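You operate a simulated robot arm through the tools that you are given. There is no shell and no other tool. Be economical: measure what you need, move in short steps, check, and stop when the job is done.

The job below is to be done with a simulated two-armed robot. You get a single attempt, and the scene is never put back.

TASK
Carry cabinet 57's tray to the bench, latch the cabinet and switch it off.
Fine: both hands, lenses stay in; shelf in, door shut.
Where things are to end (x, y in the base frame): grey tray within 60 mm of [770, -1370].

The check looks at the end state, three seconds after you hand in, the way a careful person would. Anything else that was tipped, shoved, dropped, spilled or broken makes it a failure.

THE ROBOT
Two 7-joint arms with two-finger parallel grippers on one trunk, on a base that drives. Base frame: it is fixed to the floor where the robot stands at the start and does not move with it; the origin is under the middle of the robot, x ahead of it, y to its left, z up. Units: mm, degrees, N and s.
The left shoulder is at the start at [70, 133, 1201], the right one opposite. With the tool pointing down near the work surface each hand reaches from about 100 to 640 mm from the robot's upright axis, wherever it stands, measured 20 degrees to its own side. Places, roughly: N2 valve 26 [600, -100, 2000]; N2 valve 57 [600, -400, 2000]; baking oven key [700, -900, 1100]; baking oven knob [700, -700, 1200]; cart brake [-800, 800, 700]; damp knob 26 [600, 300, 1400]; damp knob 57 [600, -300, 1400]; door of cabinet 57 [600, -300, 700]; guard catch [600, 800, 2000]; hatch air key [600, -1800, 1500]; hatch lamp switch [600, -2200, 1500]; latch of cabinet 26 [500, 100, 1000]; latch of cabinet 57 [500, 0, 1000]; shelf guard [700, 1000, 1800]; sliding shelf 57 [900, -300, 800]; switch of cabinet 26 [600, 100, 1400]. Payload 1.57 kg a hand.
Tool frame (each hand has its own): the origin (TCP) lies between the finger pads and is the grasp point; the fingertips stand 30 mm ahead of it; z points along the fingers, y is the line along which they close. The gripper opens to 80 mm. The fingers are 17 mm wide and 12 mm thick; the gripper's body (40 by 82 mm) begins 80 mm behind the TCP.
Orientation is that of the tool frame in the base frame, as [roll, pitch, yaw] about the fixed x, y, z axes, in that order (R = Rz(yaw) Ry(pitch) Rx(roll)). With the fingers straight down and closing along the base's y, the tool's x points along the base's -x, its y along +y and its z along -z.

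THE INTERFACE
- The arms move only by the tool jog_arm. It takes "left_series", "right_series" or both (then of equal length, played together; a hand with none holds still); each is a list of rows, each a list of 3 entries, a list of its own where there are three numbers: the turn, a rotation vector about the tool's x, y, z in units of 180 degrees (1.0 is 180 degrees), then the shift along the tool's x, y, z in units of 250 mm (1.0 is 250 mm), then the gripper command, from -1 (fully open) to 1 (shut), values between in proportion. In form: [[[ax, ay, az], [dx, dy, dz], fingers], ...]. A call has 1 to 12 rows; each row is the pose to reach, as a shift and turn from the pose commanded when the call began, along the tool's axes at that moment. A call with a number of a shift or a turn outside -1 to 1 is refused whole. Each row takes 0.2 s and may step no farther than 50 mm and 8.6 degrees from the row before; otherwise, or with a gripper value out of range, the whole call is refused. Where a pose cannot be reached the arm comes as near as it can. A force on the tool above 40 N (or 10 N above the force at the start of the call, whichever is more), or a blocked arm, ends the call early, and 0.2 s more pass. Each finger travels about 153 mm/s and halts on what it meets, pressing with about 21 N; the grip force reading is that of the motor and also rises with nothing between the fingers. The clock runs only during rows and for 0.2 s after the last one: add rows that repeat a pose to give the fingers time. It gives the time, the measured TCP pose, the force on the tool (base axes), the opening and the grip force at its end, in the units of the frame above (readings bear some noise), with the torque about the TCP (base axes, N m) and any sound that the robot's microphone picked up.
- Cameras (640 x 400 px; columns grow to the right, rows downward): "scene" is now at [124.2, -48.5, 1425.8]; the picture's right is [-0.56, -0.83, 0.00], its down [-0.48, 0.32, -0.82] and it looks along [0.68, -0.45, -0.58] (base axes); focal length 215 px, centre (320, 200). "left" rides on the left gripper at [72, 6, -122] in its tool frame; the picture's right is [-0.09, 1.00, 0.00], its down [-0.84, -0.08, -0.54] and it looks along [-0.54, -0.05, 0.84] (tool axes); focal length 238 px, centre (320, 200). "right" rides on the right gripper at [72, -7, -122] in its tool frame; the picture's right is [0.09, 1.00, 0.00], its down [-0.84, 0.08, -0.54] and it looks along [-0.54, 0.05, 0.84] (tool axes); focal length 238 px, centre (320, 200). There is no depth. A picture from a camera that has moved, and an enlarged one, comes with that camera's place and axes in the base frame and with its lens.
- capture(camera): a new picture of that camera. It takes no simulated time.
- lift_body(by): slides the trunk up (or, below 0, down) by that many mm; the arms and the scene camera ride with it, the base frame stays. It gives what a move gives, with no picture.
- steer(legs): drives the robot by 1 to 6 legs, each [ahead, left, turn to the left] in mm, mm and degrees, along the robot's own axes; the way and the turn of a leg run together, so that a leg with both is an arc; at most 1500 mm and 180 degrees a leg. The arms and the cameras ride along, it lands a little off, and it stops where it bumps. It gives what a move gives.
- head_to(pan, tilt): turns the head with the scene camera to pan (to the left, within 86 degrees either way) and tilt (down, from -29 to 69), counted from straight ahead of the robot. It gives what a move gives.
- inspect(camera, box): a new picture of the part [left, top, right, bottom] of that camera's present view, enlarged. It takes no simulated time.
- sign_off(): hands the job in; it is judged then, once.

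Work in short steps. Places have to be worked out from the pictures, the camera data and where the tool is seen: move nearer, look again, correct. Check each grasp and each placing, and mend what went wrong. You have 120 turns and 100 pictures in all, those below and enlarged ones among them. Open the grippers and draw the arms clear of the work before you hand the job in, unless the task says otherwise; then end with one line.

The tools are called after ">>>" as name(argument=value, ...) on one line, values as JSON. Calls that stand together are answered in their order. jog_arm: Moves the arms, as the interface text tells. Its arguments: {"type":"object","properties":{"left_series":{"type":"array","items":{"type":"array"}},"right_series":{"type":"array","items":{"type":"array"}}},"required":[]} The other tools are called the same way: lift_body (by) slides the trunk up or down; steer (legs) drives the base; head_to (pan, tilt) turns the head that bears the scene camera; capture (camera) takes a picture; inspect (camera, box) takes an enlarged picture of a part of a camera's view; sign_off () hands the job in.

At the start:

```text
t: 0.0
left_eef_pos: [483.6, -6.3, 1148.5]
left_orientation: [-180.0, -0.1, 179.9]
left_wrist_force: [0.2, 0.2, -0.3]
left_torque: [0.01, -0.02, -0.02]
left_width: 79.7
left_finger_force: 0.1
right_eef_pos: [312.3, -439.7, 999.2]
right_orientation: [-180.0, 0.0, 179.9]
right_wrist_force: [0.0, 0.1, 0.7]
right_torque: [-0.01, -0.01, 0.01]
right_width: 79.9
right_finger_force: 0.1
trunk travel left (down, up): [-775.0, 165.0]
robot x, y, heading: [-0.3, -0.5, -0.0]
head pan, tilt: [-33.8, 35.3]
```

scene: 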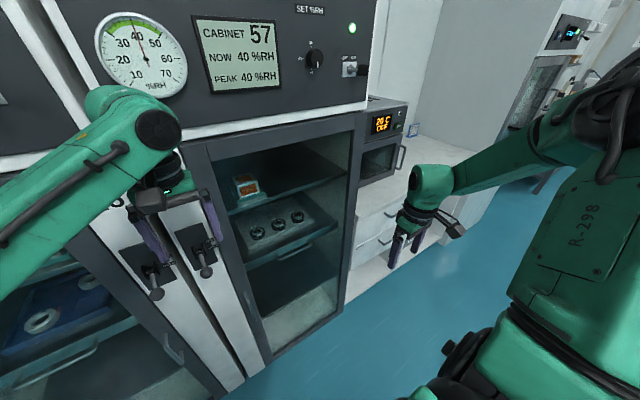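
right: 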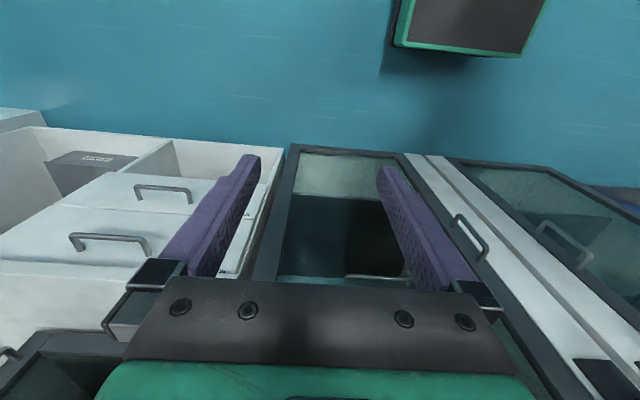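
left: 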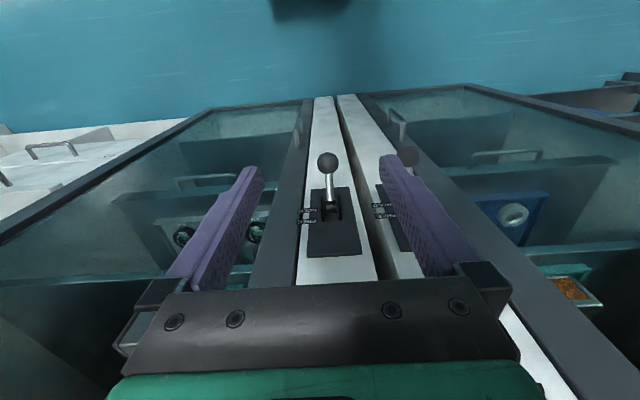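

I start by looking at the cabinet front enlarged: panel, latches and tray.

>>> inspect(camera="scene", box=[80, 0, 400, 200])

>>> inspect(camera="scene", box=[80, 150, 380, 390])

>>> inspect(camera="left", box=[160, 80, 480, 280])

```text
2.00 times, centred on (240, 100) of scene
camera zoom: at [124.2, -48.5, 1425.8], right [-0.56, -0.83, 0.0], down [-0.48, 0.32, -0.82], along [0.68, -0.45, -0.58], focal length 430 px, centre (480, 400)
```

zoom: 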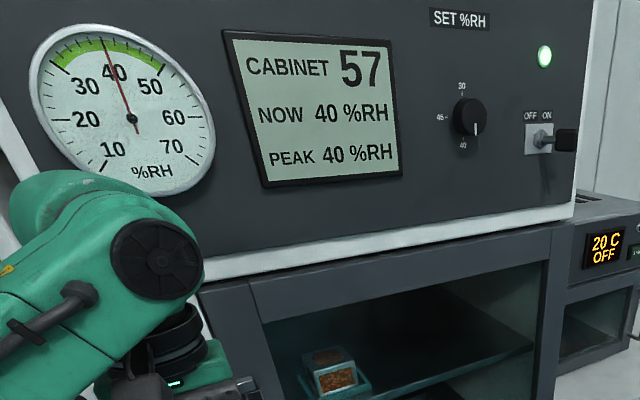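

```text
1.67 times, centred on (230, 270) of scene
camera zoom: at [124.2, -48.5, 1425.8], right [-0.56, -0.83, 0.0], down [-0.48, 0.32, -0.82], along [0.68, -0.45, -0.58], focal length 358 px, centre (470, 83)
```

zoom: 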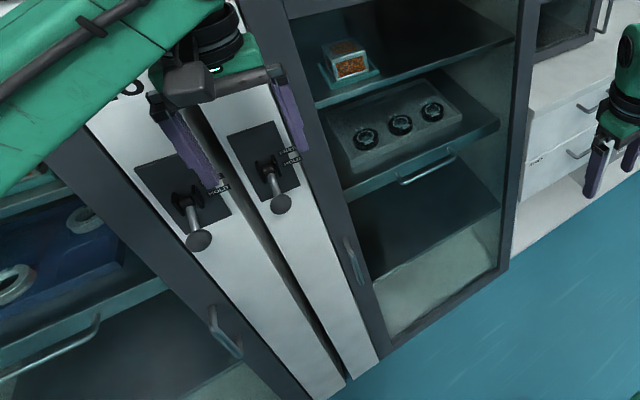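

```text
2.00 times, centred on (320, 180) of left
camera zoom: at [411.5, 1.1, 1271.4], right [0.09, 1.0, 0.0], down [0.84, -0.08, 0.54], along [0.54, -0.05, -0.84], focal length 477 px, centre (320, 240)
```

zoom: 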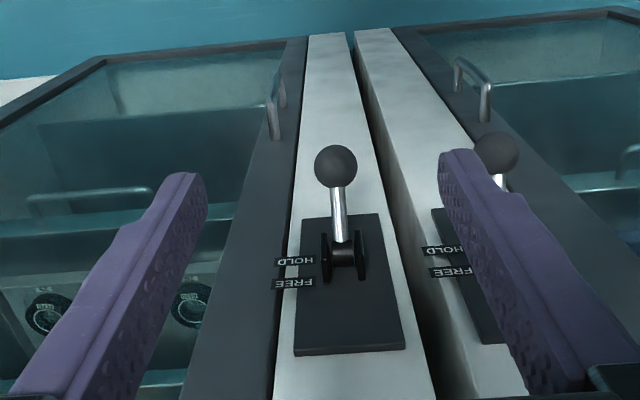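

Lever 57's knob triangulates to about (534, 0, 996) with its pivot near (591, 2, 1012), in HOLD (down), with FREE up. Next I look at the bench to the right.

>>> head_to(pan=-70, tilt=25)

>>> capture(camera="scene")

>>> head_to(pan=-20, tilt=40)

>>> capture(camera="scene")

```text
t: 1.0
left_eef_pos: [483.6, -6.3, 1150.1]
left_orientation: [-180.0, 0.0, -180.0]
left_wrist_force: [0.6, 0.2, 0.6]
left_torque: [0.0, 0.03, 0.02]
left_width: 80.2
left_finger_force: 0.1
right_eef_pos: [312.7, -439.7, 999.1]
right_orientation: [-180.0, 0.0, 180.0]
right_wrist_force: [0.4, 0.5, -0.3]
right_torque: [-0.01, 0.03, 0.01]
right_width: 79.9
right_finger_force: 0.1
trunk travel left (down, up): [-775.0, 165.0]
robot x, y, heading: [1.2, -0.6, 0.0]
head pan, tilt: [-70.0, 25.0]
```

```text
93 pictures are left
camera scene: at [82.8, -86.0, 1442.0], right [-0.94, -0.34, 0.0], down [-0.15, 0.4, -0.91], along [0.31, -0.85, -0.42], focal length 215 px, centre (320, 200)
```

scene: 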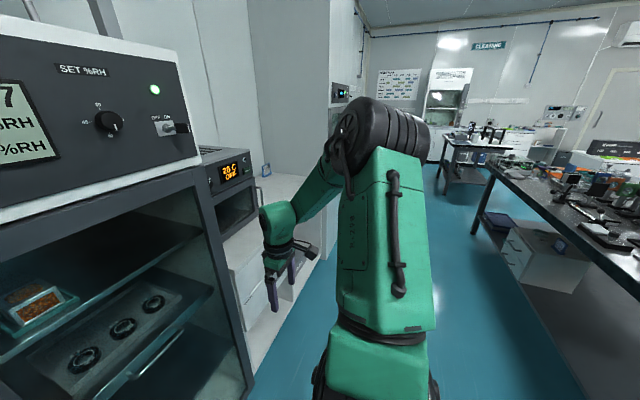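

```text
t: 2.2
left_eef_pos: [483.7, -6.9, 1149.9]
left_orientation: [-180.0, -0.1, 179.9]
left_wrist_force: [0.6, -0.1, -0.3]
left_torque: [-0.02, -0.01, 0.01]
left_width: 80.0
left_finger_force: 0.0
right_eef_pos: [311.6, -439.8, 1000.0]
right_orientation: [-180.0, 0.0, 179.9]
right_wrist_force: [-1.0, 0.4, 1.0]
right_torque: [0.0, -0.02, -0.03]
right_width: 79.8
right_finger_force: 0.1
trunk travel left (down, up): [-775.0, 165.0]
robot x, y, heading: [4.3, 0.0, 0.1]
head pan, tilt: [-20.0, 40.0]
```

```text
92 pictures are left
camera scene: at [131.1, -28.7, 1418.7], right [-0.34, -0.94, 0.0], down [-0.6, 0.22, -0.77], along [0.72, -0.26, -0.64], focal length 215 px, centre (320, 200)
```

scene: 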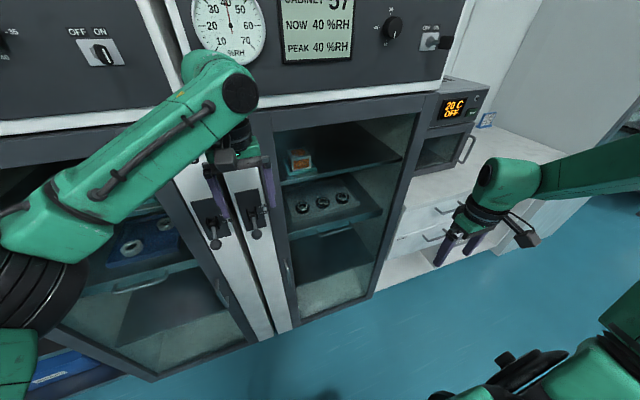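

The bench is the white counter right of the oven. First I lower the left hand with open fingers in front of lever 57's knob and check.

>>> jog_arm(left_series=[[[0, 0, 0], [0, 0.01, 0.154], -1], [[0, 0, 0], [0, 0.02, 0.308], -1], [[0, 0, 0], [0, 0.026, 0.462], -1], [[0, 0, 0], [0, 0.026, 0.616], -1]])

>>> capture(camera="left")

```text
t: 3.2
left_eef_pos: [486.4, 0.3, 996.4]
left_orientation: [180.0, 0.0, 180.0]
left_wrist_force: [-0.9, -0.7, -0.1]
left_torque: [-0.02, -0.02, 0.01]
left_width: 79.8
left_finger_force: 0.0
right_eef_pos: [312.6, -439.5, 999.3]
right_orientation: [180.0, 0.0, 180.0]
right_wrist_force: [-1.1, -1.3, 0.1]
right_torque: [-0.01, 0.04, -0.01]
right_width: 79.6
right_finger_force: 0.0
trunk travel left (down, up): [-775.0, 165.0]
robot x, y, heading: [-0.0, -2.3, -0.1]
head pan, tilt: [-20.0, 40.0]
```

```text
91 pictures are left
camera left: at [412.7, 8.1, 1116.8], right [0.09, 1.0, 0.0], down [0.84, -0.08, 0.54], along [0.54, -0.05, -0.84], focal length 238 px, centre (320, 200)
```

left: 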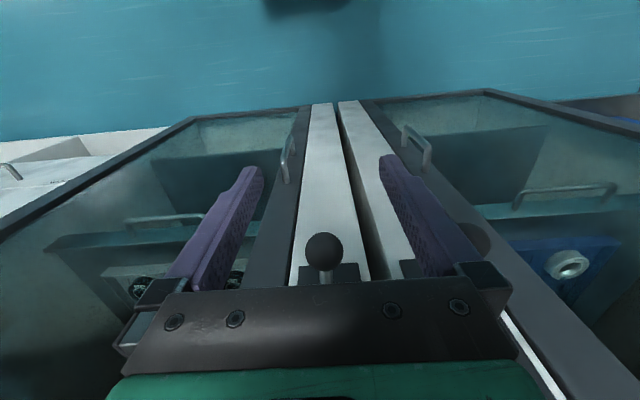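

The knob sits centred in y at z≈994. I move forward 48 mm and close on it.

>>> jog_arm(left_series=[[[0, 0, 0], [-0.1, 0, 0], -1], [[0, 0, 0], [-0.19, 0, 0], -1], [[0, 0, 0], [-0.19, 0, 0], 1], [[0, 0, 0], [-0.19, 0, 0], 1], [[0, 0, 0], [-0.19, 0, 0], 1]])

```text
t: 4.4
left_eef_pos: [533.7, -1.6, 995.8]
left_orientation: [180.0, -0.1, 179.8]
left_wrist_force: [1.3, -6.7, -2.1]
left_torque: [-0.14, 0.07, -0.12]
left_width: 27.0
left_finger_force: 37.9
right_eef_pos: [313.0, -441.0, 998.9]
right_orientation: [179.9, 0.0, 179.8]
right_wrist_force: [1.4, -0.6, -0.1]
right_torque: [0.01, -0.03, 0.0]
right_width: 79.9
right_finger_force: 0.1
trunk travel left (down, up): [-775.0, 165.0]
robot x, y, heading: [-1.0, 0.4, 0.0]
head pan, tilt: [-20.0, 40.0]
```

Knob is gripped (27 mm). I raise it along the arc about the pivot, watching force.

>>> jog_arm(left_series=[[[0, 0, 0], [0.006, 0, -0.032], 1], [[0, 0, 0], [0.008, 0, -0.064], 1], [[0, 0, 0], [0.006, 0, -0.096], 1], [[0, 0, 0], [0, 0, -0.128], 1], [[0, 0, 0], [-0.012, 0, -0.16], 1]])

>>> capture(camera="scene")

```text
t: 5.6
left_eef_pos: [533.8, -1.5, 1035.1]
left_orientation: [179.9, -0.1, -179.9]
left_wrist_force: [-11.3, -6.5, -15.5]
left_torque: [-0.09, 0.9, 0.06]
left_width: 27.1
left_finger_force: 37.7
right_eef_pos: [311.7, -440.2, 1000.1]
right_orientation: [179.9, 0.0, 179.9]
right_wrist_force: [-0.6, -0.6, 0.2]
right_torque: [-0.03, 0.0, 0.01]
right_width: 79.9
right_finger_force: 0.0
trunk travel left (down, up): [-775.0, 165.0]
robot x, y, heading: [-1.5, -3.6, 0.1]
head pan, tilt: [-20.0, 40.0]
```

```text
90 pictures are left
camera scene: at [130.5, -30.6, 1418.7], right [-0.34, -0.94, 0.0], down [-0.6, 0.22, -0.77], along [0.72, -0.26, -0.64], focal length 215 px, centre (320, 200)
```

scene: 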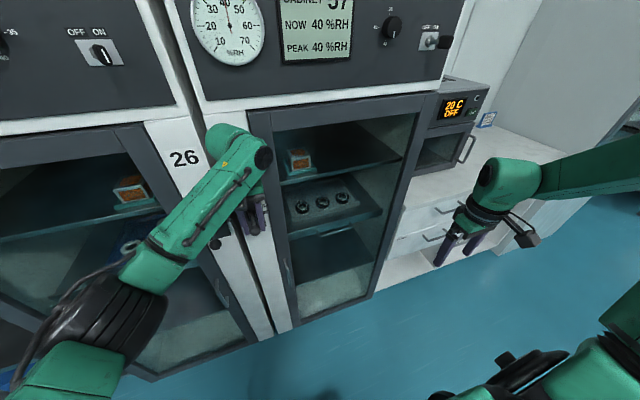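

The lever went from z 996 to 1035; the resistance may be a stop. I release and look.

>>> jog_arm(left_series=[[[0, 0, 0], [0, 0, 0], -1], [[0, 0, 0], [0, 0, 0], -1], [[0, 0, 0], [0.1, 0, 0], -1], [[0, 0, 0], [0.24, 0, 0], -1]])

>>> capture(camera="left")

```text
t: 6.6
left_eef_pos: [473.3, 0.7, 1035.9]
left_orientation: [-179.9, 0.0, -179.9]
left_wrist_force: [-0.4, -0.1, 0.1]
left_torque: [-0.01, -0.06, -0.01]
left_width: 79.9
left_finger_force: 0.1
right_eef_pos: [311.6, -439.1, 1001.1]
right_orientation: [-179.9, 0.0, 180.0]
right_wrist_force: [0.3, 0.1, 0.0]
right_torque: [0.02, -0.02, 0.01]
right_width: 79.9
right_finger_force: 0.0
trunk travel left (down, up): [-775.0, 165.0]
robot x, y, heading: [-2.6, -2.8, 0.1]
head pan, tilt: [-20.0, 40.0]
```

```text
89 pictures are left
camera left: at [400.7, 8.8, 1158.2], right [0.09, 1.0, 0.0], down [0.84, -0.08, 0.54], along [0.54, -0.05, -0.84], focal length 238 px, centre (320, 200)
```

left: 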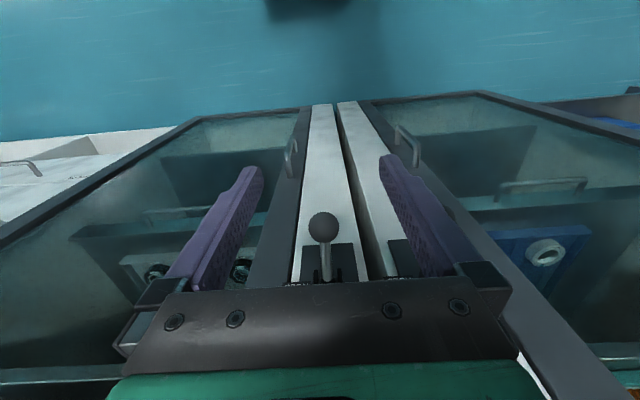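

The knob looks back at z≈995, so it either slipped or isn't meant to go that way. I raise the hand out of view and inspect the lever with the scene camera.

>>> jog_arm(left_series=[[[0, 0, 0], [0.1, 0.15, -0.1], -1], [[0, 0, 0], [0.2, 0.3, -0.15], -1], [[0, 0, 0], [0.3, 0.45, -0.2], -1], [[0, 0, 0], [0.4, 0.6, -0.2], -1]])

>>> head_to(pan=0, tilt=45)

>>> inspect(camera="scene", box=[270, 100, 430, 200])

>>> capture(camera="scene")

```text
refused: row 1 steps farther than a row can; nothing moved
```

```text
t: 7.4
left_eef_pos: [474.7, -1.3, 1035.4]
left_orientation: [179.9, 0.0, -179.9]
left_wrist_force: [-0.7, -0.8, 0.6]
left_torque: [0.0, 0.02, 0.02]
left_width: 80.0
left_finger_force: 0.0
right_eef_pos: [312.5, -439.3, 999.1]
right_orientation: [-179.9, 0.1, 180.0]
right_wrist_force: [0.2, 0.6, -0.7]
right_torque: [0.0, 0.02, 0.0]
right_width: 79.8
right_finger_force: 0.0
trunk travel left (down, up): [-775.0, 165.0]
robot x, y, heading: [4.1, -0.0, -0.3]
head pan, tilt: [0.0, 45.0]
```

```text
4.00 times, centred on (350, 150) of scene
camera zoom: at [132.8, 0.0, 1411.4], right [0.0, -1.0, 0.0], down [-0.71, 0.0, -0.71], along [0.71, 0.0, -0.71], focal length 860 px, centre (200, 400)
```

zoom: 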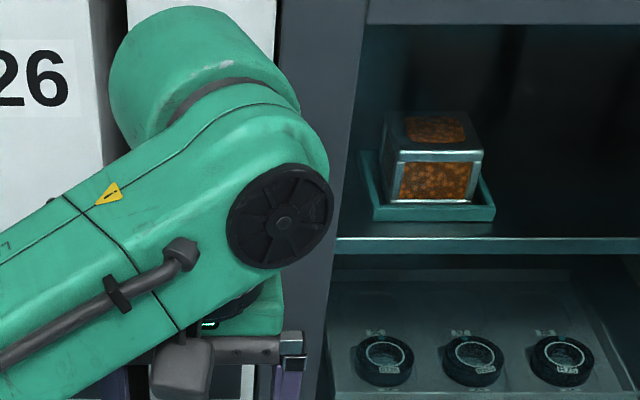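

```text
87 pictures are left
camera scene: at [132.8, 0.0, 1411.4], right [0.0, -1.0, 0.0], down [-0.71, 0.0, -0.71], along [0.71, 0.0, -0.71], focal length 215 px, centre (320, 200)
```

scene: 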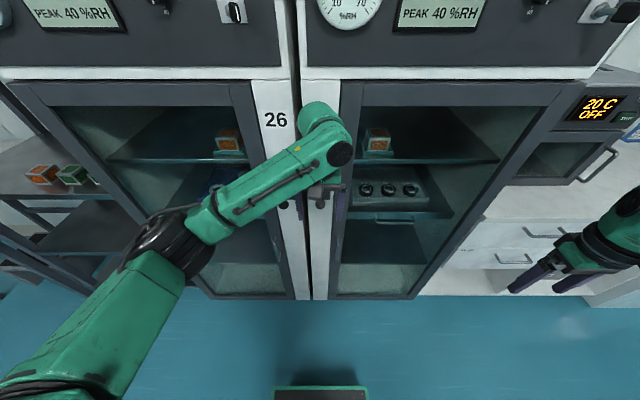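

Move the left hand back and left in smaller steps, then inspect the lever.

>>> jog_arm(left_series=[[[0, 0, 0], [0.1, 0.1, -0.1], -1], [[0, 0, 0], [0.2, 0.2, -0.15], -1], [[0, 0, 0], [0.25, 0.35, -0.15], -1], [[0, 0, 0], [0.3, 0.5, -0.15], -1], [[0, 0, 0], [0.3, 0.65, -0.15], -1], [[0, 0, 0], [0.3, 0.8, -0.15], -1]])

>>> inspect(camera="scene", box=[250, 150, 410, 250])

```text
t: 8.8
left_eef_pos: [401.2, 200.7, 1074.0]
left_orientation: [180.0, 0.0, 180.0]
left_wrist_force: [-0.2, 0.4, -0.4]
left_torque: [-0.01, 0.0, -0.01]
left_width: 80.1
left_finger_force: 0.0
right_eef_pos: [311.1, -437.7, 1001.1]
right_orientation: [-179.9, 0.1, 179.9]
right_wrist_force: [0.3, -0.1, -0.4]
right_torque: [-0.03, -0.01, 0.02]
right_width: 79.8
right_finger_force: 0.0
trunk travel left (down, up): [-775.0, 165.0]
robot x, y, heading: [-0.1, 0.3, 0.0]
head pan, tilt: [0.0, 45.0]
```

```text
4.00 times, centred on (330, 200) of scene
camera zoom: at [132.1, 2.1, 1411.5], right [0.0, -1.0, 0.0], down [-0.71, 0.0, -0.71], along [0.71, 0.0, -0.71], focal length 860 px, centre (280, 200)
```

zoom: 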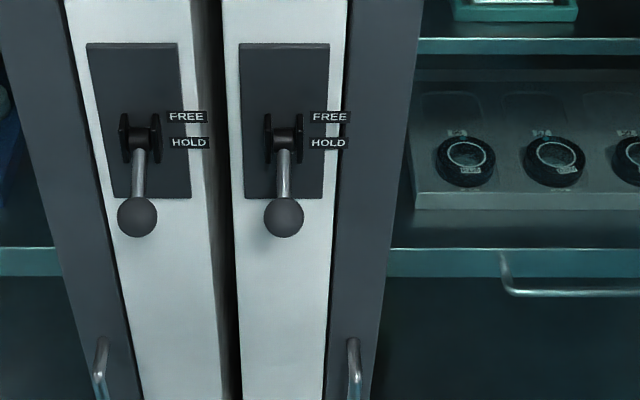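

The lever is still in HOLD, so my grip slipped along the ball. I'll point the left hand forward with fingers shut and push the ball up from underneath; first the rotation.

>>> jog_arm(left_series=[[[0, -0.0455, 0], [0, 0, 0], -1], [[0, -0.091, 0], [0, 0, 0], 0], [[0, -0.1364, 0], [0, 0, 0], 1], [[0, -0.1818, 0], [0, 0, 0], 1], [[0, -0.2273, 0], [0, 0, 0], 1], [[0, -0.2727, 0], [0, 0, 0], 1], [[0, -0.3182, 0], [0, 0, 0], 1], [[0, -0.3636, 0], [0, 0, 0], 1], [[0, -0.4091, 0], [0, 0, 0], 1], [[0, -0.4545, 0], [0, 0, 0], 1], [[0, -0.5, 0], [0, 0, 0], 1], [[0, -0.5, 0], [0, 0, 0], 1]])

>>> capture(camera="scene")

```text
t: 10.6
left_eef_pos: [453.8, 214.9, 1091.4]
left_orientation: [156.0, 57.4, 160.8]
left_wrist_force: [0.2, 0.4, 0.2]
left_torque: [-0.01, -0.01, -0.01]
left_width: 0.0
left_finger_force: 21.2
left hand out of reach, approached as far as the arm can: row 3, 4, 5, 6, 7, 8
right_eef_pos: [312.3, -438.0, 1000.9]
right_orientation: [-179.8, 0.0, -180.0]
right_wrist_force: [0.5, -0.7, 0.8]
right_torque: [0.0, 0.02, 0.02]
right_width: 80.0
right_finger_force: 0.1
trunk travel left (down, up): [-775.0, 165.0]
robot x, y, heading: [3.7, 2.8, -0.2]
head pan, tilt: [0.0, 45.0]
stopped in row 8 (left hand): the arm was blocked; the commanded pose is now the measured one
```

```text
85 pictures are left
camera scene: at [132.0, 2.7, 1411.5], right [0.0, -1.0, 0.0], down [-0.71, 0.0, -0.71], along [0.71, 0.0, -0.71], focal length 215 px, centre (320, 200)
```

scene: 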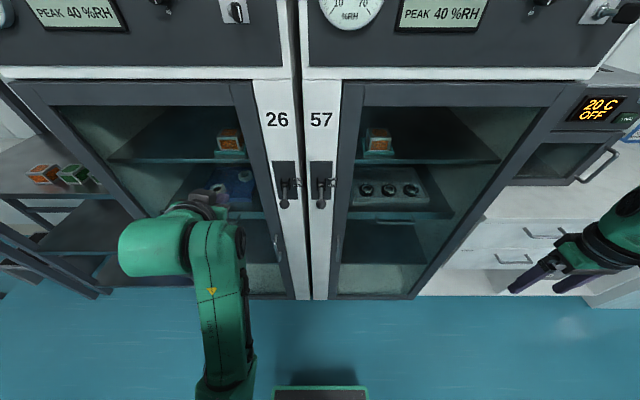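

The robot stands too close for a horizontal hand. I back the base up 220 mm (area behind is free until about x=-730), then finish the turn.

>>> steer(legs=[[-220, 0, 0]])

>>> jog_arm(left_series=[[[0, -0.0455, 0], [0, 0, 0], 1], [[0, -0.091, 0], [0, 0, 0], 1], [[0, -0.1364, 0], [0, 0, 0], 1], [[0, -0.18, 0], [0, 0, 0], 1]])

```text
t: 12.3
left_eef_pos: [236.7, 211.3, 1091.2]
left_orientation: [156.1, 57.2, 160.7]
left_wrist_force: [-0.2, 0.3, 0.1]
left_torque: [-0.05, 0.0, 0.0]
left_width: 0.0
left_finger_force: 21.1
right_eef_pos: [94.9, -440.4, 1000.1]
right_orientation: [-180.0, -0.1, -180.0]
right_wrist_force: [0.1, -0.4, -0.1]
right_torque: [0.03, 0.0, 0.03]
right_width: 80.2
right_finger_force: 0.1
trunk travel left (down, up): [-775.0, 165.0]
robot x, y, heading: [-221.5, 2.8, 0.1]
head pan, tilt: [0.0, 45.0]
```

```text
t: 12.7
left_eef_pos: [244.0, 230.7, 1101.6]
left_orientation: [129.8, 56.8, 136.4]
left_wrist_force: [0.5, -0.3, 0.2]
left_torque: [0.04, 0.01, -0.02]
left_width: 0.0
left_finger_force: 20.6
left hand out of reach, approached as far as the arm can: row 1, 2
right_eef_pos: [94.4, -439.4, 1000.4]
right_orientation: [-180.0, 0.0, -179.9]
right_wrist_force: [0.7, 0.6, -0.6]
right_torque: [-0.01, 0.01, 0.01]
right_width: 80.0
right_finger_force: 0.0
trunk travel left (down, up): [-775.0, 165.0]
robot x, y, heading: [-222.9, 2.7, 0.2]
head pan, tilt: [0.0, 45.0]
stopped in row 2 (left hand): the arm was blocked; the commanded pose is now the measured one
```

Now farther from the cabinet, I move the left hand forward and level it together (target roughly (444, 50, 992), pointing +x).

>>> jog_arm(left_series=[[[0, 0, 0], [-0.031, -0.122, 0.107], 1], [[0, 0, 0], [-0.063, -0.245, 0.215], 1], [[0, 0, 0], [-0.095, -0.367, 0.323], 1], [[0.006, -0.021, -0.0225], [-0.127, -0.49, 0.43], 1], [[0.012, -0.042, -0.045], [-0.159, -0.613, 0.538], 1], [[0.018, -0.063, -0.0675], [-0.19, -0.735, 0.646], 1], [[0.024, -0.084, -0.09], [-0.222, -0.858, 0.754], 1], [[0.03, -0.105, -0.1125], [-0.222, -0.858, 0.754], 1], [[0.0357, -0.1264, -0.135], [-0.222, -0.858, 0.754], 1]])

>>> capture(camera="scene")

```text
t: 14.1
left_eef_pos: [407.4, 135.3, 988.2]
left_orientation: [117.7, 63.9, 124.4]
left_wrist_force: [0.7, -0.5, 0.4]
left_torque: [-0.01, -0.02, -0.04]
left_width: 0.0
left_finger_force: 20.8
right_eef_pos: [95.2, -440.5, 999.9]
right_orientation: [-180.0, 0.0, -179.9]
right_wrist_force: [-0.9, -0.2, -0.7]
right_torque: [-0.03, 0.02, 0.0]
right_width: 80.3
right_finger_force: 0.1
trunk travel left (down, up): [-775.0, 165.0]
robot x, y, heading: [-216.5, 0.8, 0.2]
head pan, tilt: [0.0, 45.0]
stopped in row 6 (left hand): the arm was blocked; the commanded pose is now the measured one
```

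```text
84 pictures are left
camera scene: at [-85.5, 0.8, 1411.3], right [0.0, -1.0, 0.0], down [-0.71, 0.0, -0.71], along [0.71, 0.0, -0.71], focal length 215 px, centre (320, 200)
```

scene: 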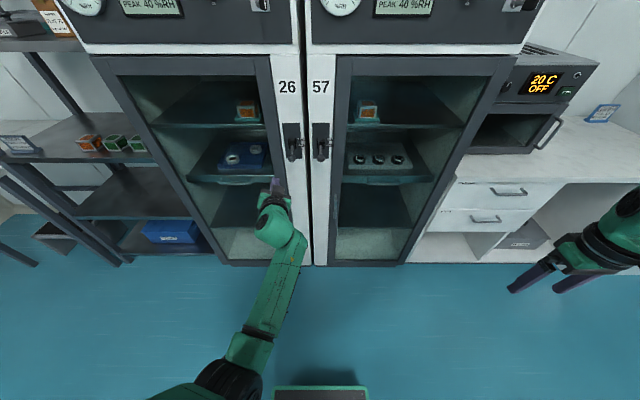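

The wrist hits a joint limit with the shoulder so high. I lower the trunk 250 mm so the forearm is closer to level, then finish levelling.

>>> lift_body(by=-250)

```text
t: 16.7
left_eef_pos: [406.4, 136.4, 739.2]
left_orientation: [117.8, 64.0, 124.3]
left_wrist_force: [-0.5, -0.8, -0.1]
left_torque: [-0.01, 0.02, 0.0]
left_width: 0.0
left_finger_force: 20.9
right_eef_pos: [93.2, -439.4, 750.1]
right_orientation: [180.0, 0.1, -180.0]
right_wrist_force: [-0.3, 0.6, 0.4]
right_torque: [0.01, 0.01, 0.01]
right_width: 80.1
right_finger_force: 0.0
trunk travel left (down, up): [-525.0, 415.0]
robot x, y, heading: [-219.2, -2.2, 0.4]
head pan, tilt: [0.0, 45.0]
```

Now I raise the hand again while levelling it.

>>> jog_arm(left_series=[[[0.0071, -0.0149, -0.0248], [-0.15, -0.026, -0.012], 1], [[0.0143, -0.0298, -0.0495], [-0.3, -0.05, -0.024], 1], [[0.0214, -0.0447, -0.0743], [-0.45, -0.077, -0.036], 1], [[0.0286, -0.0596, -0.099], [-0.6, -0.102, -0.048], 1], [[0.0357, -0.0745, -0.1238], [-0.754, -0.128, -0.06], 1]])

```text
t: 17.5
left_eef_pos: [429.0, 135.2, 805.5]
left_orientation: [105.9, 69.5, 112.4]
left_wrist_force: [0.3, 0.5, -0.2]
left_torque: [-0.04, -0.01, 0.0]
left_width: 0.0
left_finger_force: 21.2
right_eef_pos: [93.6, -439.6, 749.5]
right_orientation: [-180.0, 0.0, -179.9]
right_wrist_force: [0.3, 0.6, -0.1]
right_torque: [0.02, 0.0, -0.02]
right_width: 80.1
right_finger_force: 0.0
trunk travel left (down, up): [-525.0, 415.0]
robot x, y, heading: [-215.0, 3.0, -0.2]
head pan, tilt: [0.0, 45.0]
stopped in row 3 (left hand): the arm was blocked; the commanded pose is now the measured one
```

Blocked again without contact; I look at the arm's posture to see which joint is limiting.

>>> capture(camera="scene")

>>> capture(camera="left")

```text
83 pictures are left
camera scene: at [-86.9, 0.4, 1161.4], right [0.0, -1.0, 0.0], down [-0.71, 0.0, -0.71], along [0.71, 0.0, -0.71], focal length 215 px, centre (320, 200)
```

scene: 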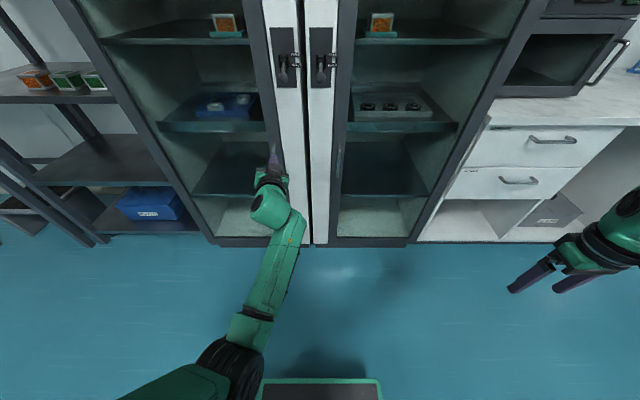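

```text
82 pictures are left
camera left: at [297.9, 150.3, 752.1], right [-0.08, 0.9, 0.42], down [-0.42, -0.41, 0.81], along [0.91, -0.11, 0.41], focal length 238 px, centre (320, 200)
```

left: 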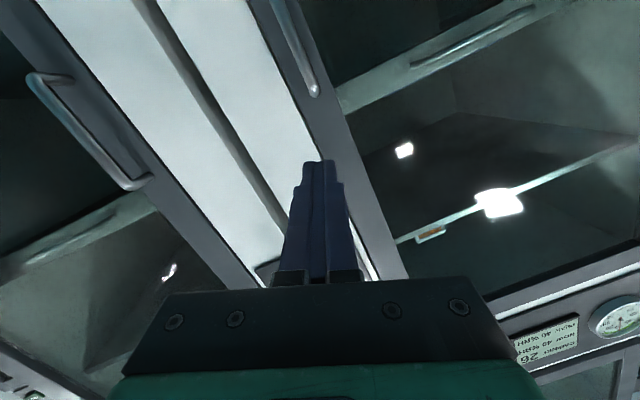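

Only the roll is limiting, so I roll the other way: fingers will close vertically, which lets me grip the ball from above and below.

>>> jog_arm(left_series=[[[0, -0.0061, 0.0435], [0, 0, 0], 1], [[0, -0.0122, 0.087], [0, 0, 0], 1], [[0, -0.0182, 0.1304], [0, 0, 0], 1], [[0, -0.0243, 0.1739], [0, 0, 0], 1], [[0, -0.0304, 0.2174], [0, 0, 0], 0.5], [[0, -0.0365, 0.2609], [0, 0, 0], 0.3], [[0, -0.0425, 0.3043], [0, 0, 0], 0], [[0, -0.0486, 0.3478], [0, 0, 0], 0], [[0, -0.0547, 0.3913], [0, 0, 0], 0]])

```text
t: 19.5
left_eef_pos: [429.5, 134.5, 804.9]
left_orientation: [90.1, 0.0, 89.9]
left_wrist_force: [-1.3, -0.1, -0.7]
left_torque: [-0.02, 0.01, 0.02]
left_width: 40.0
left_finger_force: 0.2
right_eef_pos: [94.1, -439.5, 750.1]
right_orientation: [180.0, -0.1, -179.9]
right_wrist_force: [0.1, 0.2, -0.7]
right_torque: [0.03, -0.03, -0.03]
right_width: 80.1
right_finger_force: 0.0
trunk travel left (down, up): [-525.0, 415.0]
robot x, y, heading: [-218.0, 0.3, 0.1]
head pan, tilt: [0.0, 45.0]
```

Level now with fingers closing vertically. Move to just in front of the knob.

>>> jog_arm(left_series=[[[0, 0, 0], [-0.1, 0.155, 0], -0.5], [[0, 0, 0], [-0.2, 0.31, 0.02], -0.5], [[0, 0, 0], [-0.32, 0.46, 0.04], -0.5], [[0, 0, 0], [-0.43, 0.61, 0.06], -0.5], [[0, 0, 0], [-0.538, 0.764, 0.08], -0.5]])

>>> capture(camera="left")

```text
t: 20.7
left_eef_pos: [449.2, 0.6, 996.6]
left_orientation: [90.2, 0.0, 90.0]
left_wrist_force: [-0.7, 0.4, 0.5]
left_torque: [0.0, 0.02, 0.02]
left_width: 60.0
left_finger_force: 0.0
right_eef_pos: [93.5, -440.2, 749.2]
right_orientation: [179.9, 0.1, -179.9]
right_wrist_force: [-0.8, -0.4, 0.4]
right_torque: [-0.01, -0.01, -0.02]
right_width: 79.8
right_finger_force: 0.0
trunk travel left (down, up): [-525.0, 415.0]
robot x, y, heading: [-218.7, 0.5, 0.1]
head pan, tilt: [0.0, 45.0]
```

```text
81 pictures are left
camera left: at [326.5, 73.6, 1004.3], right [0.0, -0.09, 1.0], down [-0.54, -0.84, -0.08], along [0.84, -0.54, -0.05], focal length 238 px, centre (320, 200)
```

left: 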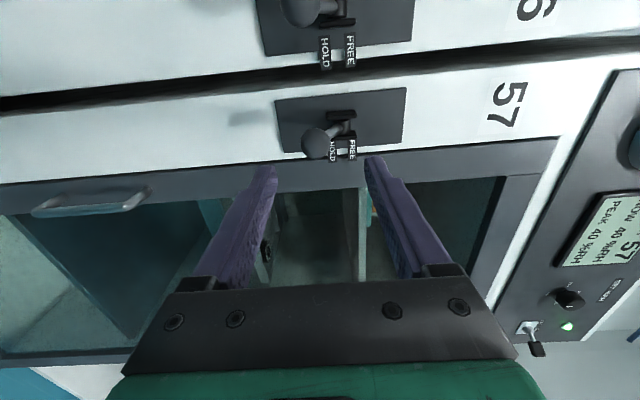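

The knob is centred ahead. Advance 80 mm and close on it vertically, then raise along the arc.

>>> jog_arm(left_series=[[[0, 0, 0], [0, -0.005, 0.16], -0.5], [[0, 0, 0], [0, -0.005, 0.32], -0.5], [[0, 0, 0], [0, -0.005, 0.32], 1], [[0, 0, 0], [0, -0.005, 0.32], 1]])

>>> jog_arm(left_series=[[[0, 0, 0], [0, 0.04, -0.006], 1], [[0, 0, 0], [0, 0.08, -0.008], 1], [[0, 0, 0], [0, 0.12, 0], 1], [[0, 0, 0], [0, 0.15, 0.01], 1]])

>>> capture(camera="left")

```text
t: 21.7
left_eef_pos: [526.4, 0.6, 1000.7]
left_orientation: [89.7, 0.1, 89.8]
left_wrist_force: [-0.7, 1.9, 8.7]
left_torque: [-0.07, -0.63, -0.75]
left_width: 27.2
left_finger_force: 38.7
right_eef_pos: [92.0, -440.1, 749.5]
right_orientation: [-180.0, 0.2, -179.9]
right_wrist_force: [0.3, -0.3, -0.2]
right_torque: [0.01, 0.01, 0.02]
right_width: 80.2
right_finger_force: 0.0
trunk travel left (down, up): [-525.0, 415.0]
robot x, y, heading: [-217.6, -2.5, 0.3]
head pan, tilt: [0.0, 45.0]
```

```text
t: 22.7
left_eef_pos: [532.4, 1.2, 1033.2]
left_orientation: [90.2, -0.1, 90.0]
left_wrist_force: [-5.2, -2.2, -4.2]
left_torque: [0.08, 0.29, 0.25]
left_width: 27.2
left_finger_force: 37.4
right_eef_pos: [93.6, -439.9, 750.4]
right_orientation: [180.0, 0.0, -179.8]
right_wrist_force: [0.2, 0.6, 0.3]
right_torque: [-0.01, -0.03, 0.0]
right_width: 79.7
right_finger_force: 0.0
trunk travel left (down, up): [-525.0, 415.0]
robot x, y, heading: [-217.6, -0.1, -0.0]
head pan, tilt: [0.0, 45.0]
```

```text
80 pictures are left
camera left: at [409.5, 73.6, 1039.6], right [0.0, -0.09, 1.0], down [-0.54, -0.84, -0.08], along [0.84, -0.54, -0.05], focal length 238 px, centre (320, 200)
```

left: 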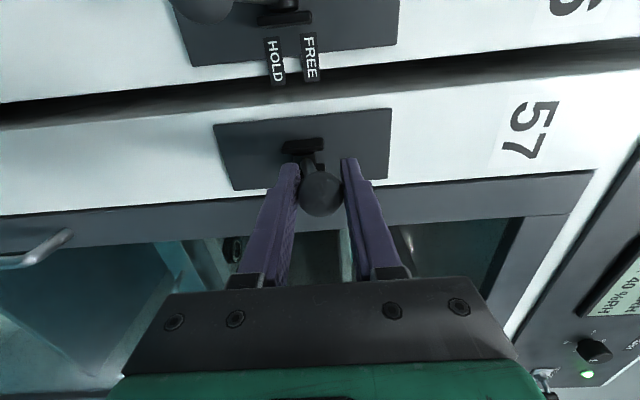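

The lever is rising with the hand. I continue along the arc until I find the stop.

>>> jog_arm(left_series=[[[0, 0, 0], [0, 0.03, 0.01], 1], [[0, 0, 0], [0, 0.055, 0.025], 1], [[0, 0, 0], [0, 0.08, 0.045], 1]])

```text
t: 23.2
left_eef_pos: [532.5, 1.3, 1035.4]
left_orientation: [91.1, 0.2, 90.1]
left_wrist_force: [-15.0, 0.1, -4.4]
left_torque: [0.06, 0.55, 0.34]
left_width: 27.4
left_finger_force: 37.9
right_eef_pos: [91.9, -439.9, 750.8]
right_orientation: [-179.9, 0.2, -179.8]
right_wrist_force: [0.3, 0.6, 0.0]
right_torque: [0.01, 0.04, 0.03]
right_width: 79.9
right_finger_force: 0.1
trunk travel left (down, up): [-525.0, 415.0]
robot x, y, heading: [-218.5, -0.9, 0.1]
head pan, tilt: [0.0, 45.0]
stopped in row 2 (left hand): the force on the tool passed its limit at 47 N (the readings are from after the stop); the commanded pose is now the measured one
```

It hit a stop at about +23° (FREE). I open the fingers in place and see whether the lever stays.

>>> jog_arm(left_series=[[[0, 0, 0], [0, 0, 0], -0.8], [[0, 0, 0], [0, 0, 0], -0.8], [[0, 0, 0], [0, 0, 0], -0.8]])

>>> capture(camera="left")

```text
t: 24.0
left_eef_pos: [536.5, 0.3, 1035.0]
left_orientation: [91.0, 0.3, 90.1]
left_wrist_force: [-0.8, -0.1, -0.4]
left_torque: [0.0, 0.0, 0.0]
left_width: 71.8
left_finger_force: 0.1
right_eef_pos: [94.0, -438.8, 749.5]
right_orientation: [-179.9, 0.0, -179.9]
right_wrist_force: [0.3, -0.2, -0.4]
right_torque: [-0.05, 0.0, 0.02]
right_width: 80.1
right_finger_force: 0.1
trunk travel left (down, up): [-525.0, 415.0]
robot x, y, heading: [-220.1, 0.6, 0.1]
head pan, tilt: [0.0, 45.0]
```

```text
79 pictures are left
camera left: at [414.0, 73.9, 1043.1], right [0.02, -0.09, 1.0], down [-0.54, -0.84, -0.06], along [0.84, -0.54, -0.06], focal length 238 px, centre (320, 200)
```

left: 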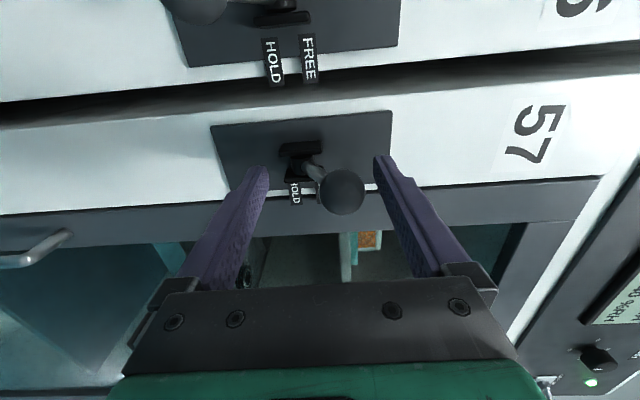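

The lever snapped up past centre into FREE and stays. I back the hand off and roll it 90° so the fingers close sideways for the door handle.

>>> jog_arm(left_series=[[[0, 0, 0], [0, 0, -0.19], -0.8], [[0, 0, 0], [0, 0, -0.38], -0.8], [[0, 0, 0], [0, 0, -0.5], -0.8]])

>>> jog_arm(left_series=[[[0, 0, 0.0455], [0, 0, 0], -1], [[0, 0, 0.091], [0, 0, 0], -1], [[0, 0, 0.1364], [0, 0, 0], -1], [[0, 0, 0.1818], [0, 0, 0], -1], [[0, 0, 0.2273], [0, 0, 0], -1], [[0, 0, 0.2727], [0, 0, 0], -1], [[0, 0, 0.3182], [0, 0, 0], -1], [[0, 0, 0.3636], [0, 0, 0], -1], [[0, 0, 0.4091], [0, 0, 0], -1], [[0, 0, 0.4545], [0, 0, 0], -1], [[0, 0, 0.5], [0, 0, 0], -1]])

>>> capture(camera="left")

```text
t: 24.8
left_eef_pos: [411.0, 1.9, 1036.0]
left_orientation: [91.2, 0.2, 90.2]
left_wrist_force: [0.2, 0.6, 0.1]
left_torque: [-0.02, 0.0, 0.03]
left_width: 71.8
left_finger_force: 0.1
right_eef_pos: [91.6, -438.9, 750.9]
right_orientation: [-180.0, 0.1, -179.9]
right_wrist_force: [-0.9, 0.2, 0.3]
right_torque: [-0.01, 0.0, 0.0]
right_width: 80.2
right_finger_force: 0.1
trunk travel left (down, up): [-525.0, 415.0]
robot x, y, heading: [-220.7, 1.1, -0.1]
head pan, tilt: [0.0, 45.0]
```

```text
t: 27.2
left_eef_pos: [411.5, 0.5, 1036.8]
left_orientation: [176.5, -89.0, 3.5]
left_wrist_force: [-0.2, 0.4, 0.0]
left_torque: [0.03, -0.01, -0.02]
left_width: 79.9
left_finger_force: 0.0
right_eef_pos: [92.6, -439.4, 749.3]
right_orientation: [180.0, 0.0, -180.0]
right_wrist_force: [-0.1, 0.2, -0.4]
right_torque: [-0.02, 0.05, -0.01]
right_width: 79.9
right_finger_force: 0.0
trunk travel left (down, up): [-525.0, 415.0]
robot x, y, heading: [-218.8, 0.6, 0.0]
head pan, tilt: [0.0, 45.0]
```

```text
78 pictures are left
camera left: at [290.2, -4.6, 1110.8], right [0.0, -1.0, -0.09], down [-0.56, 0.08, -0.83], along [0.83, 0.05, -0.55], focal length 238 px, centre (320, 200)
```

left: 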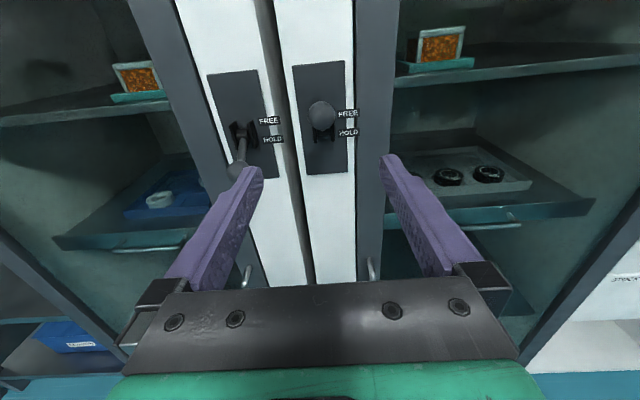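

Very good upright view with 57's lever now in FREE. Lower the trunk 300 mm to bring the hand to handle height.

>>> lift_body(by=-300)

>>> capture(camera="left")

```text
t: 30.2
left_eef_pos: [411.5, 0.1, 736.9]
left_orientation: [167.8, -89.0, 12.3]
left_wrist_force: [0.5, -0.6, 0.2]
left_torque: [-0.02, 0.0, 0.0]
left_width: 79.9
left_finger_force: 0.0
right_eef_pos: [93.0, -441.0, 450.3]
right_orientation: [-180.0, 0.0, -180.0]
right_wrist_force: [-1.0, -0.9, -1.4]
right_torque: [-0.02, 0.0, -0.04]
right_width: 79.9
right_finger_force: 0.0
trunk travel left (down, up): [-225.0, 715.0]
robot x, y, heading: [-217.4, -0.2, 0.2]
head pan, tilt: [0.0, 45.0]
```

```text
77 pictures are left
camera left: at [290.1, -4.6, 810.8], right [0.0, -1.0, -0.09], down [-0.56, 0.07, -0.83], along [0.83, 0.05, -0.55], focal length 238 px, centre (320, 200)
```

left: 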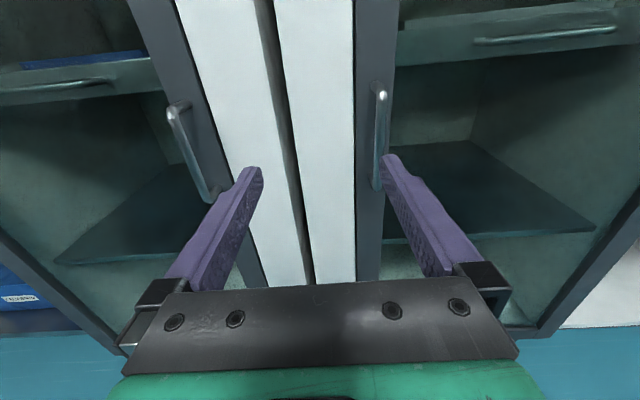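

Handle bar at about (573, -67), z 650–760. Align laterally, advance, then close on it.

>>> jog_arm(left_series=[[[0, 0, 0], [-0.05, 0.135, 0], -1], [[0, 0, 0], [-0.108, 0.27, 0.06], -1], [[0, 0, 0], [-0.108, 0.27, 0.24], -1], [[0, 0, 0], [-0.108, 0.27, 0.42], -1], [[0, 0, 0], [-0.108, 0.27, 0.584], -1]])

>>> capture(camera="left")

```text
t: 31.4
left_eef_pos: [526.6, -66.1, 709.1]
left_orientation: [161.8, -89.0, 18.1]
left_wrist_force: [-0.8, -0.1, 0.1]
left_torque: [0.0, 0.02, -0.01]
left_width: 80.0
left_finger_force: 0.1
left hand out of reach, approached as far as the arm can: row 5
right_eef_pos: [93.8, -440.2, 450.3]
right_orientation: [-180.0, 0.0, -179.9]
right_wrist_force: [0.2, -0.8, -0.2]
right_torque: [0.0, 0.02, 0.02]
right_width: 80.0
right_finger_force: 0.0
trunk travel left (down, up): [-225.0, 715.0]
robot x, y, heading: [-219.4, 2.7, 0.1]
head pan, tilt: [0.0, 45.0]
```

```text
76 pictures are left
camera left: at [404.9, -71.4, 782.4], right [0.0, -1.0, -0.09], down [-0.56, 0.07, -0.83], along [0.83, 0.05, -0.55], focal length 238 px, centre (320, 200)
```

left: 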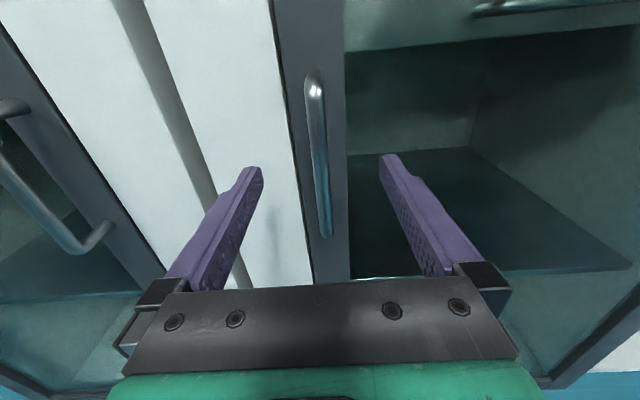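

Arm's reach ends at x=527, bar is centred between the fingers; drive the base forward 35 mm.

>>> steer(legs=[[35, 0, 0]])

>>> jog_arm(left_series=[[[0, 0, 0], [0, 0, 0], 0], [[0, 0, 0], [0, 0, 0], 1], [[0, 0, 0], [0, 0, 0], 1], [[0, 0, 0], [0, 0, 0], 1]])

>>> capture(camera="left")

```text
t: 32.2
left_eef_pos: [561.2, -65.3, 707.9]
left_orientation: [168.2, -88.9, 11.9]
left_wrist_force: [0.1, -1.0, -0.6]
left_torque: [0.01, 0.01, 0.0]
left_width: 80.1
left_finger_force: 0.0
right_eef_pos: [128.5, -438.4, 450.3]
right_orientation: [180.0, 0.1, -179.9]
right_wrist_force: [0.6, 0.5, 0.2]
right_torque: [0.0, 0.0, -0.03]
right_width: 80.0
right_finger_force: 0.1
trunk travel left (down, up): [-225.0, 715.0]
robot x, y, heading: [-184.9, 1.7, -0.1]
head pan, tilt: [0.0, 45.0]
```

```text
t: 33.2
left_eef_pos: [560.6, -67.8, 708.3]
left_orientation: [170.3, -88.9, 9.7]
left_wrist_force: [0.1, -3.7, -0.9]
left_torque: [0.12, -0.07, -0.03]
left_width: 11.9
left_finger_force: 29.4
right_eef_pos: [128.6, -438.3, 449.2]
right_orientation: [179.8, 0.1, -179.9]
right_wrist_force: [-0.2, -0.2, -0.1]
right_torque: [0.03, 0.01, -0.01]
right_width: 80.1
right_finger_force: 0.1
trunk travel left (down, up): [-225.0, 715.0]
robot x, y, heading: [-182.4, 0.8, 0.1]
head pan, tilt: [0.0, 45.0]
```

```text
75 pictures are left
camera left: at [439.7, -72.3, 781.9], right [0.0, -1.0, -0.09], down [-0.56, 0.07, -0.83], along [0.83, 0.05, -0.55], focal length 238 px, centre (320, 200)
```

left: 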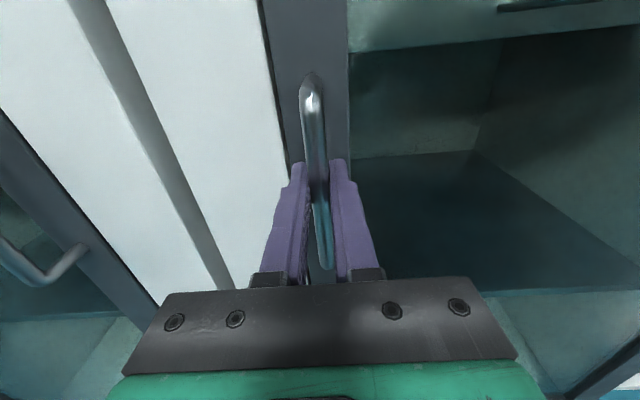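

Handle gripped (12 mm bar). Pull the door open along its arc to 30° about the hinge near (610, -500).

>>> jog_arm(left_series=[[[0.0139, 0, 0], [0, 0.0224, -0.15], 1], [[0.0278, 0, 0], [0, 0.058, -0.3], 1], [[0.0417, 0, 0], [0, 0.106, -0.442], 1], [[0.0556, 0, 0], [0, 0.166, -0.58], 1], [[0.0694, 0, 0], [0, 0.238, -0.715], 1], [[0.0833, 0, 0], [0, 0.322, -0.842], 1]])

>>> capture(camera="scene")

```text
t: 34.4
left_eef_pos: [395.1, -111.6, 708.4]
left_orientation: [-179.5, -88.5, 12.2]
left_wrist_force: [-2.4, 6.7, -2.4]
left_torque: [-0.03, 0.26, 0.12]
left_width: 11.7
left_finger_force: 29.2
right_eef_pos: [127.9, -437.7, 451.0]
right_orientation: [-179.9, 0.0, -179.6]
right_wrist_force: [0.2, -0.1, -0.7]
right_torque: [0.0, 0.02, 0.02]
right_width: 79.9
right_finger_force: 0.1
trunk travel left (down, up): [-225.0, 715.0]
robot x, y, heading: [-181.3, -0.5, 0.4]
head pan, tilt: [0.0, 45.0]
stopped in row 5 (left hand): the force on the tool passed its limit at 43 N (the readings are from after the stop); the commanded pose is now the measured one
```

```text
74 pictures are left
camera scene: at [-53.0, 2.3, 861.6], right [0.0, -1.0, 0.0], down [-0.71, 0.0, -0.71], along [0.71, 0.0, -0.71], focal length 215 px, centre (320, 200)
```

scene: 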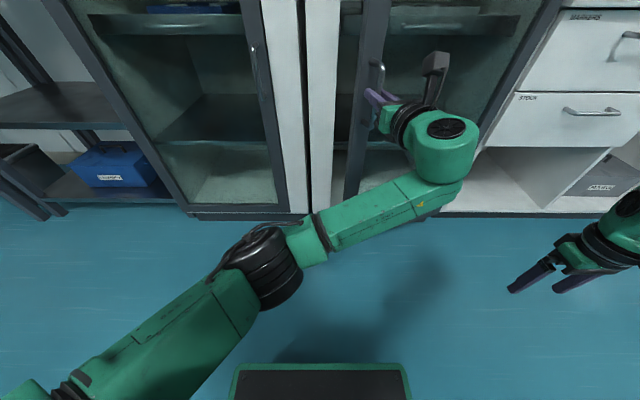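

Door is ~22° open; its free edge is near (425, -80). I release the handle, back off, move left and yaw the hand to point forward-right so I can push the door from inside.

>>> jog_arm(left_series=[[[0, 0, 0], [0, 0, 0], -0.5], [[0, 0, 0], [0, 0, 0], -0.5], [[0, 0, 0], [0, 0, -0.15], -0.5], [[0, 0, 0], [0, 0, -0.32], 0.5], [[0, 0, 0], [0, -0.15, -0.32], 1], [[-0.045, 0, 0], [0, -0.3, -0.28], 1], [[-0.09, 0, 0], [0, -0.45, -0.24], 1], [[-0.135, 0, 0], [0, -0.6, -0.2], 1], [[-0.18, 0, 0], [0, -0.65, -0.2], 1], [[-0.225, 0, 0], [0, -0.65, -0.2], 1], [[-0.27, 0, 0], [0, -0.65, -0.2], 1]])

>>> capture(camera="scene")

```text
t: 36.8
left_eef_pos: [310.7, 32.3, 710.9]
left_orientation: [131.3, -88.5, 12.6]
left_wrist_force: [-1.2, -0.1, 0.1]
left_torque: [-0.04, -0.04, 0.02]
left_width: 0.2
left_finger_force: 20.8
right_eef_pos: [128.2, -438.8, 448.2]
right_orientation: [-180.0, 0.0, -179.7]
right_wrist_force: [0.5, -0.8, -0.5]
right_torque: [0.0, 0.01, 0.01]
right_width: 79.9
right_finger_force: 0.0
trunk travel left (down, up): [-225.0, 715.0]
robot x, y, heading: [-186.6, -1.0, 0.2]
head pan, tilt: [0.0, 45.0]
```

```text
73 pictures are left
camera scene: at [-52.9, 1.4, 861.5], right [0.0, -1.0, 0.0], down [-0.71, 0.0, -0.71], along [0.71, 0.0, -0.71], focal length 215 px, centre (320, 200)
```

scene: 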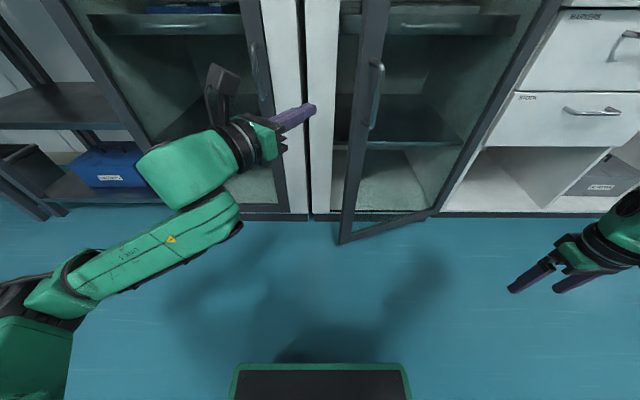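

Hand is clear and yawed to point forward-right. Now slip the fingers behind the door's free edge and push it open.

>>> jog_arm(left_series=[[[0, 0, 0], [0, -0.094, 0.174], 1], [[0, 0, 0], [0, -0.153, 0.355], 1], [[0, 0, 0], [0, -0.156, 0.527], 1], [[0, 0, 0], [0, -0.079, 0.658], 1], [[0, 0, 0], [0, 0.101, 0.717], 1], [[0, 0, 0], [0, 0.282, 0.776], 1], [[0, 0, 0], [0, 0.471, 0.776], 1], [[0, 0, 0], [0, 0.64, 0.761], 1]])

>>> capture(camera="scene")

```text
t: 38.0
left_eef_pos: [452.1, -64.4, 708.6]
left_orientation: [140.5, -88.5, 5.3]
left_wrist_force: [-2.9, 6.0, 1.1]
left_torque: [-0.06, -0.02, -0.13]
left_width: 0.1
left_finger_force: 21.3
right_eef_pos: [130.1, -437.1, 449.5]
right_orientation: [179.9, 0.0, -179.6]
right_wrist_force: [-0.2, 0.1, 0.7]
right_torque: [-0.02, -0.03, -0.03]
right_width: 80.1
right_finger_force: 0.2
trunk travel left (down, up): [-225.0, 715.0]
robot x, y, heading: [-185.2, 0.1, 0.5]
head pan, tilt: [0.0, 45.0]
stopped in row 5 (left hand): the force on the tool passed its limit at 55 N (the readings are from after the stop); the commanded pose is now the measured one
```

```text
72 pictures are left
camera scene: at [-53.2, 2.1, 861.5], right [0.01, -1.0, 0.0], down [-0.71, 0.0, -0.71], along [0.71, 0.0, -0.71], focal length 215 px, centre (320, 200)
```

scene: 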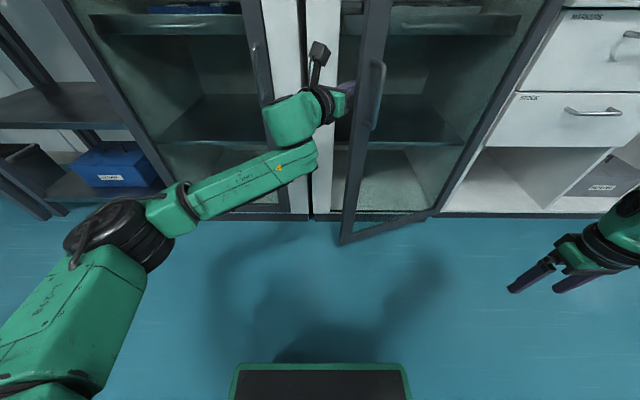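

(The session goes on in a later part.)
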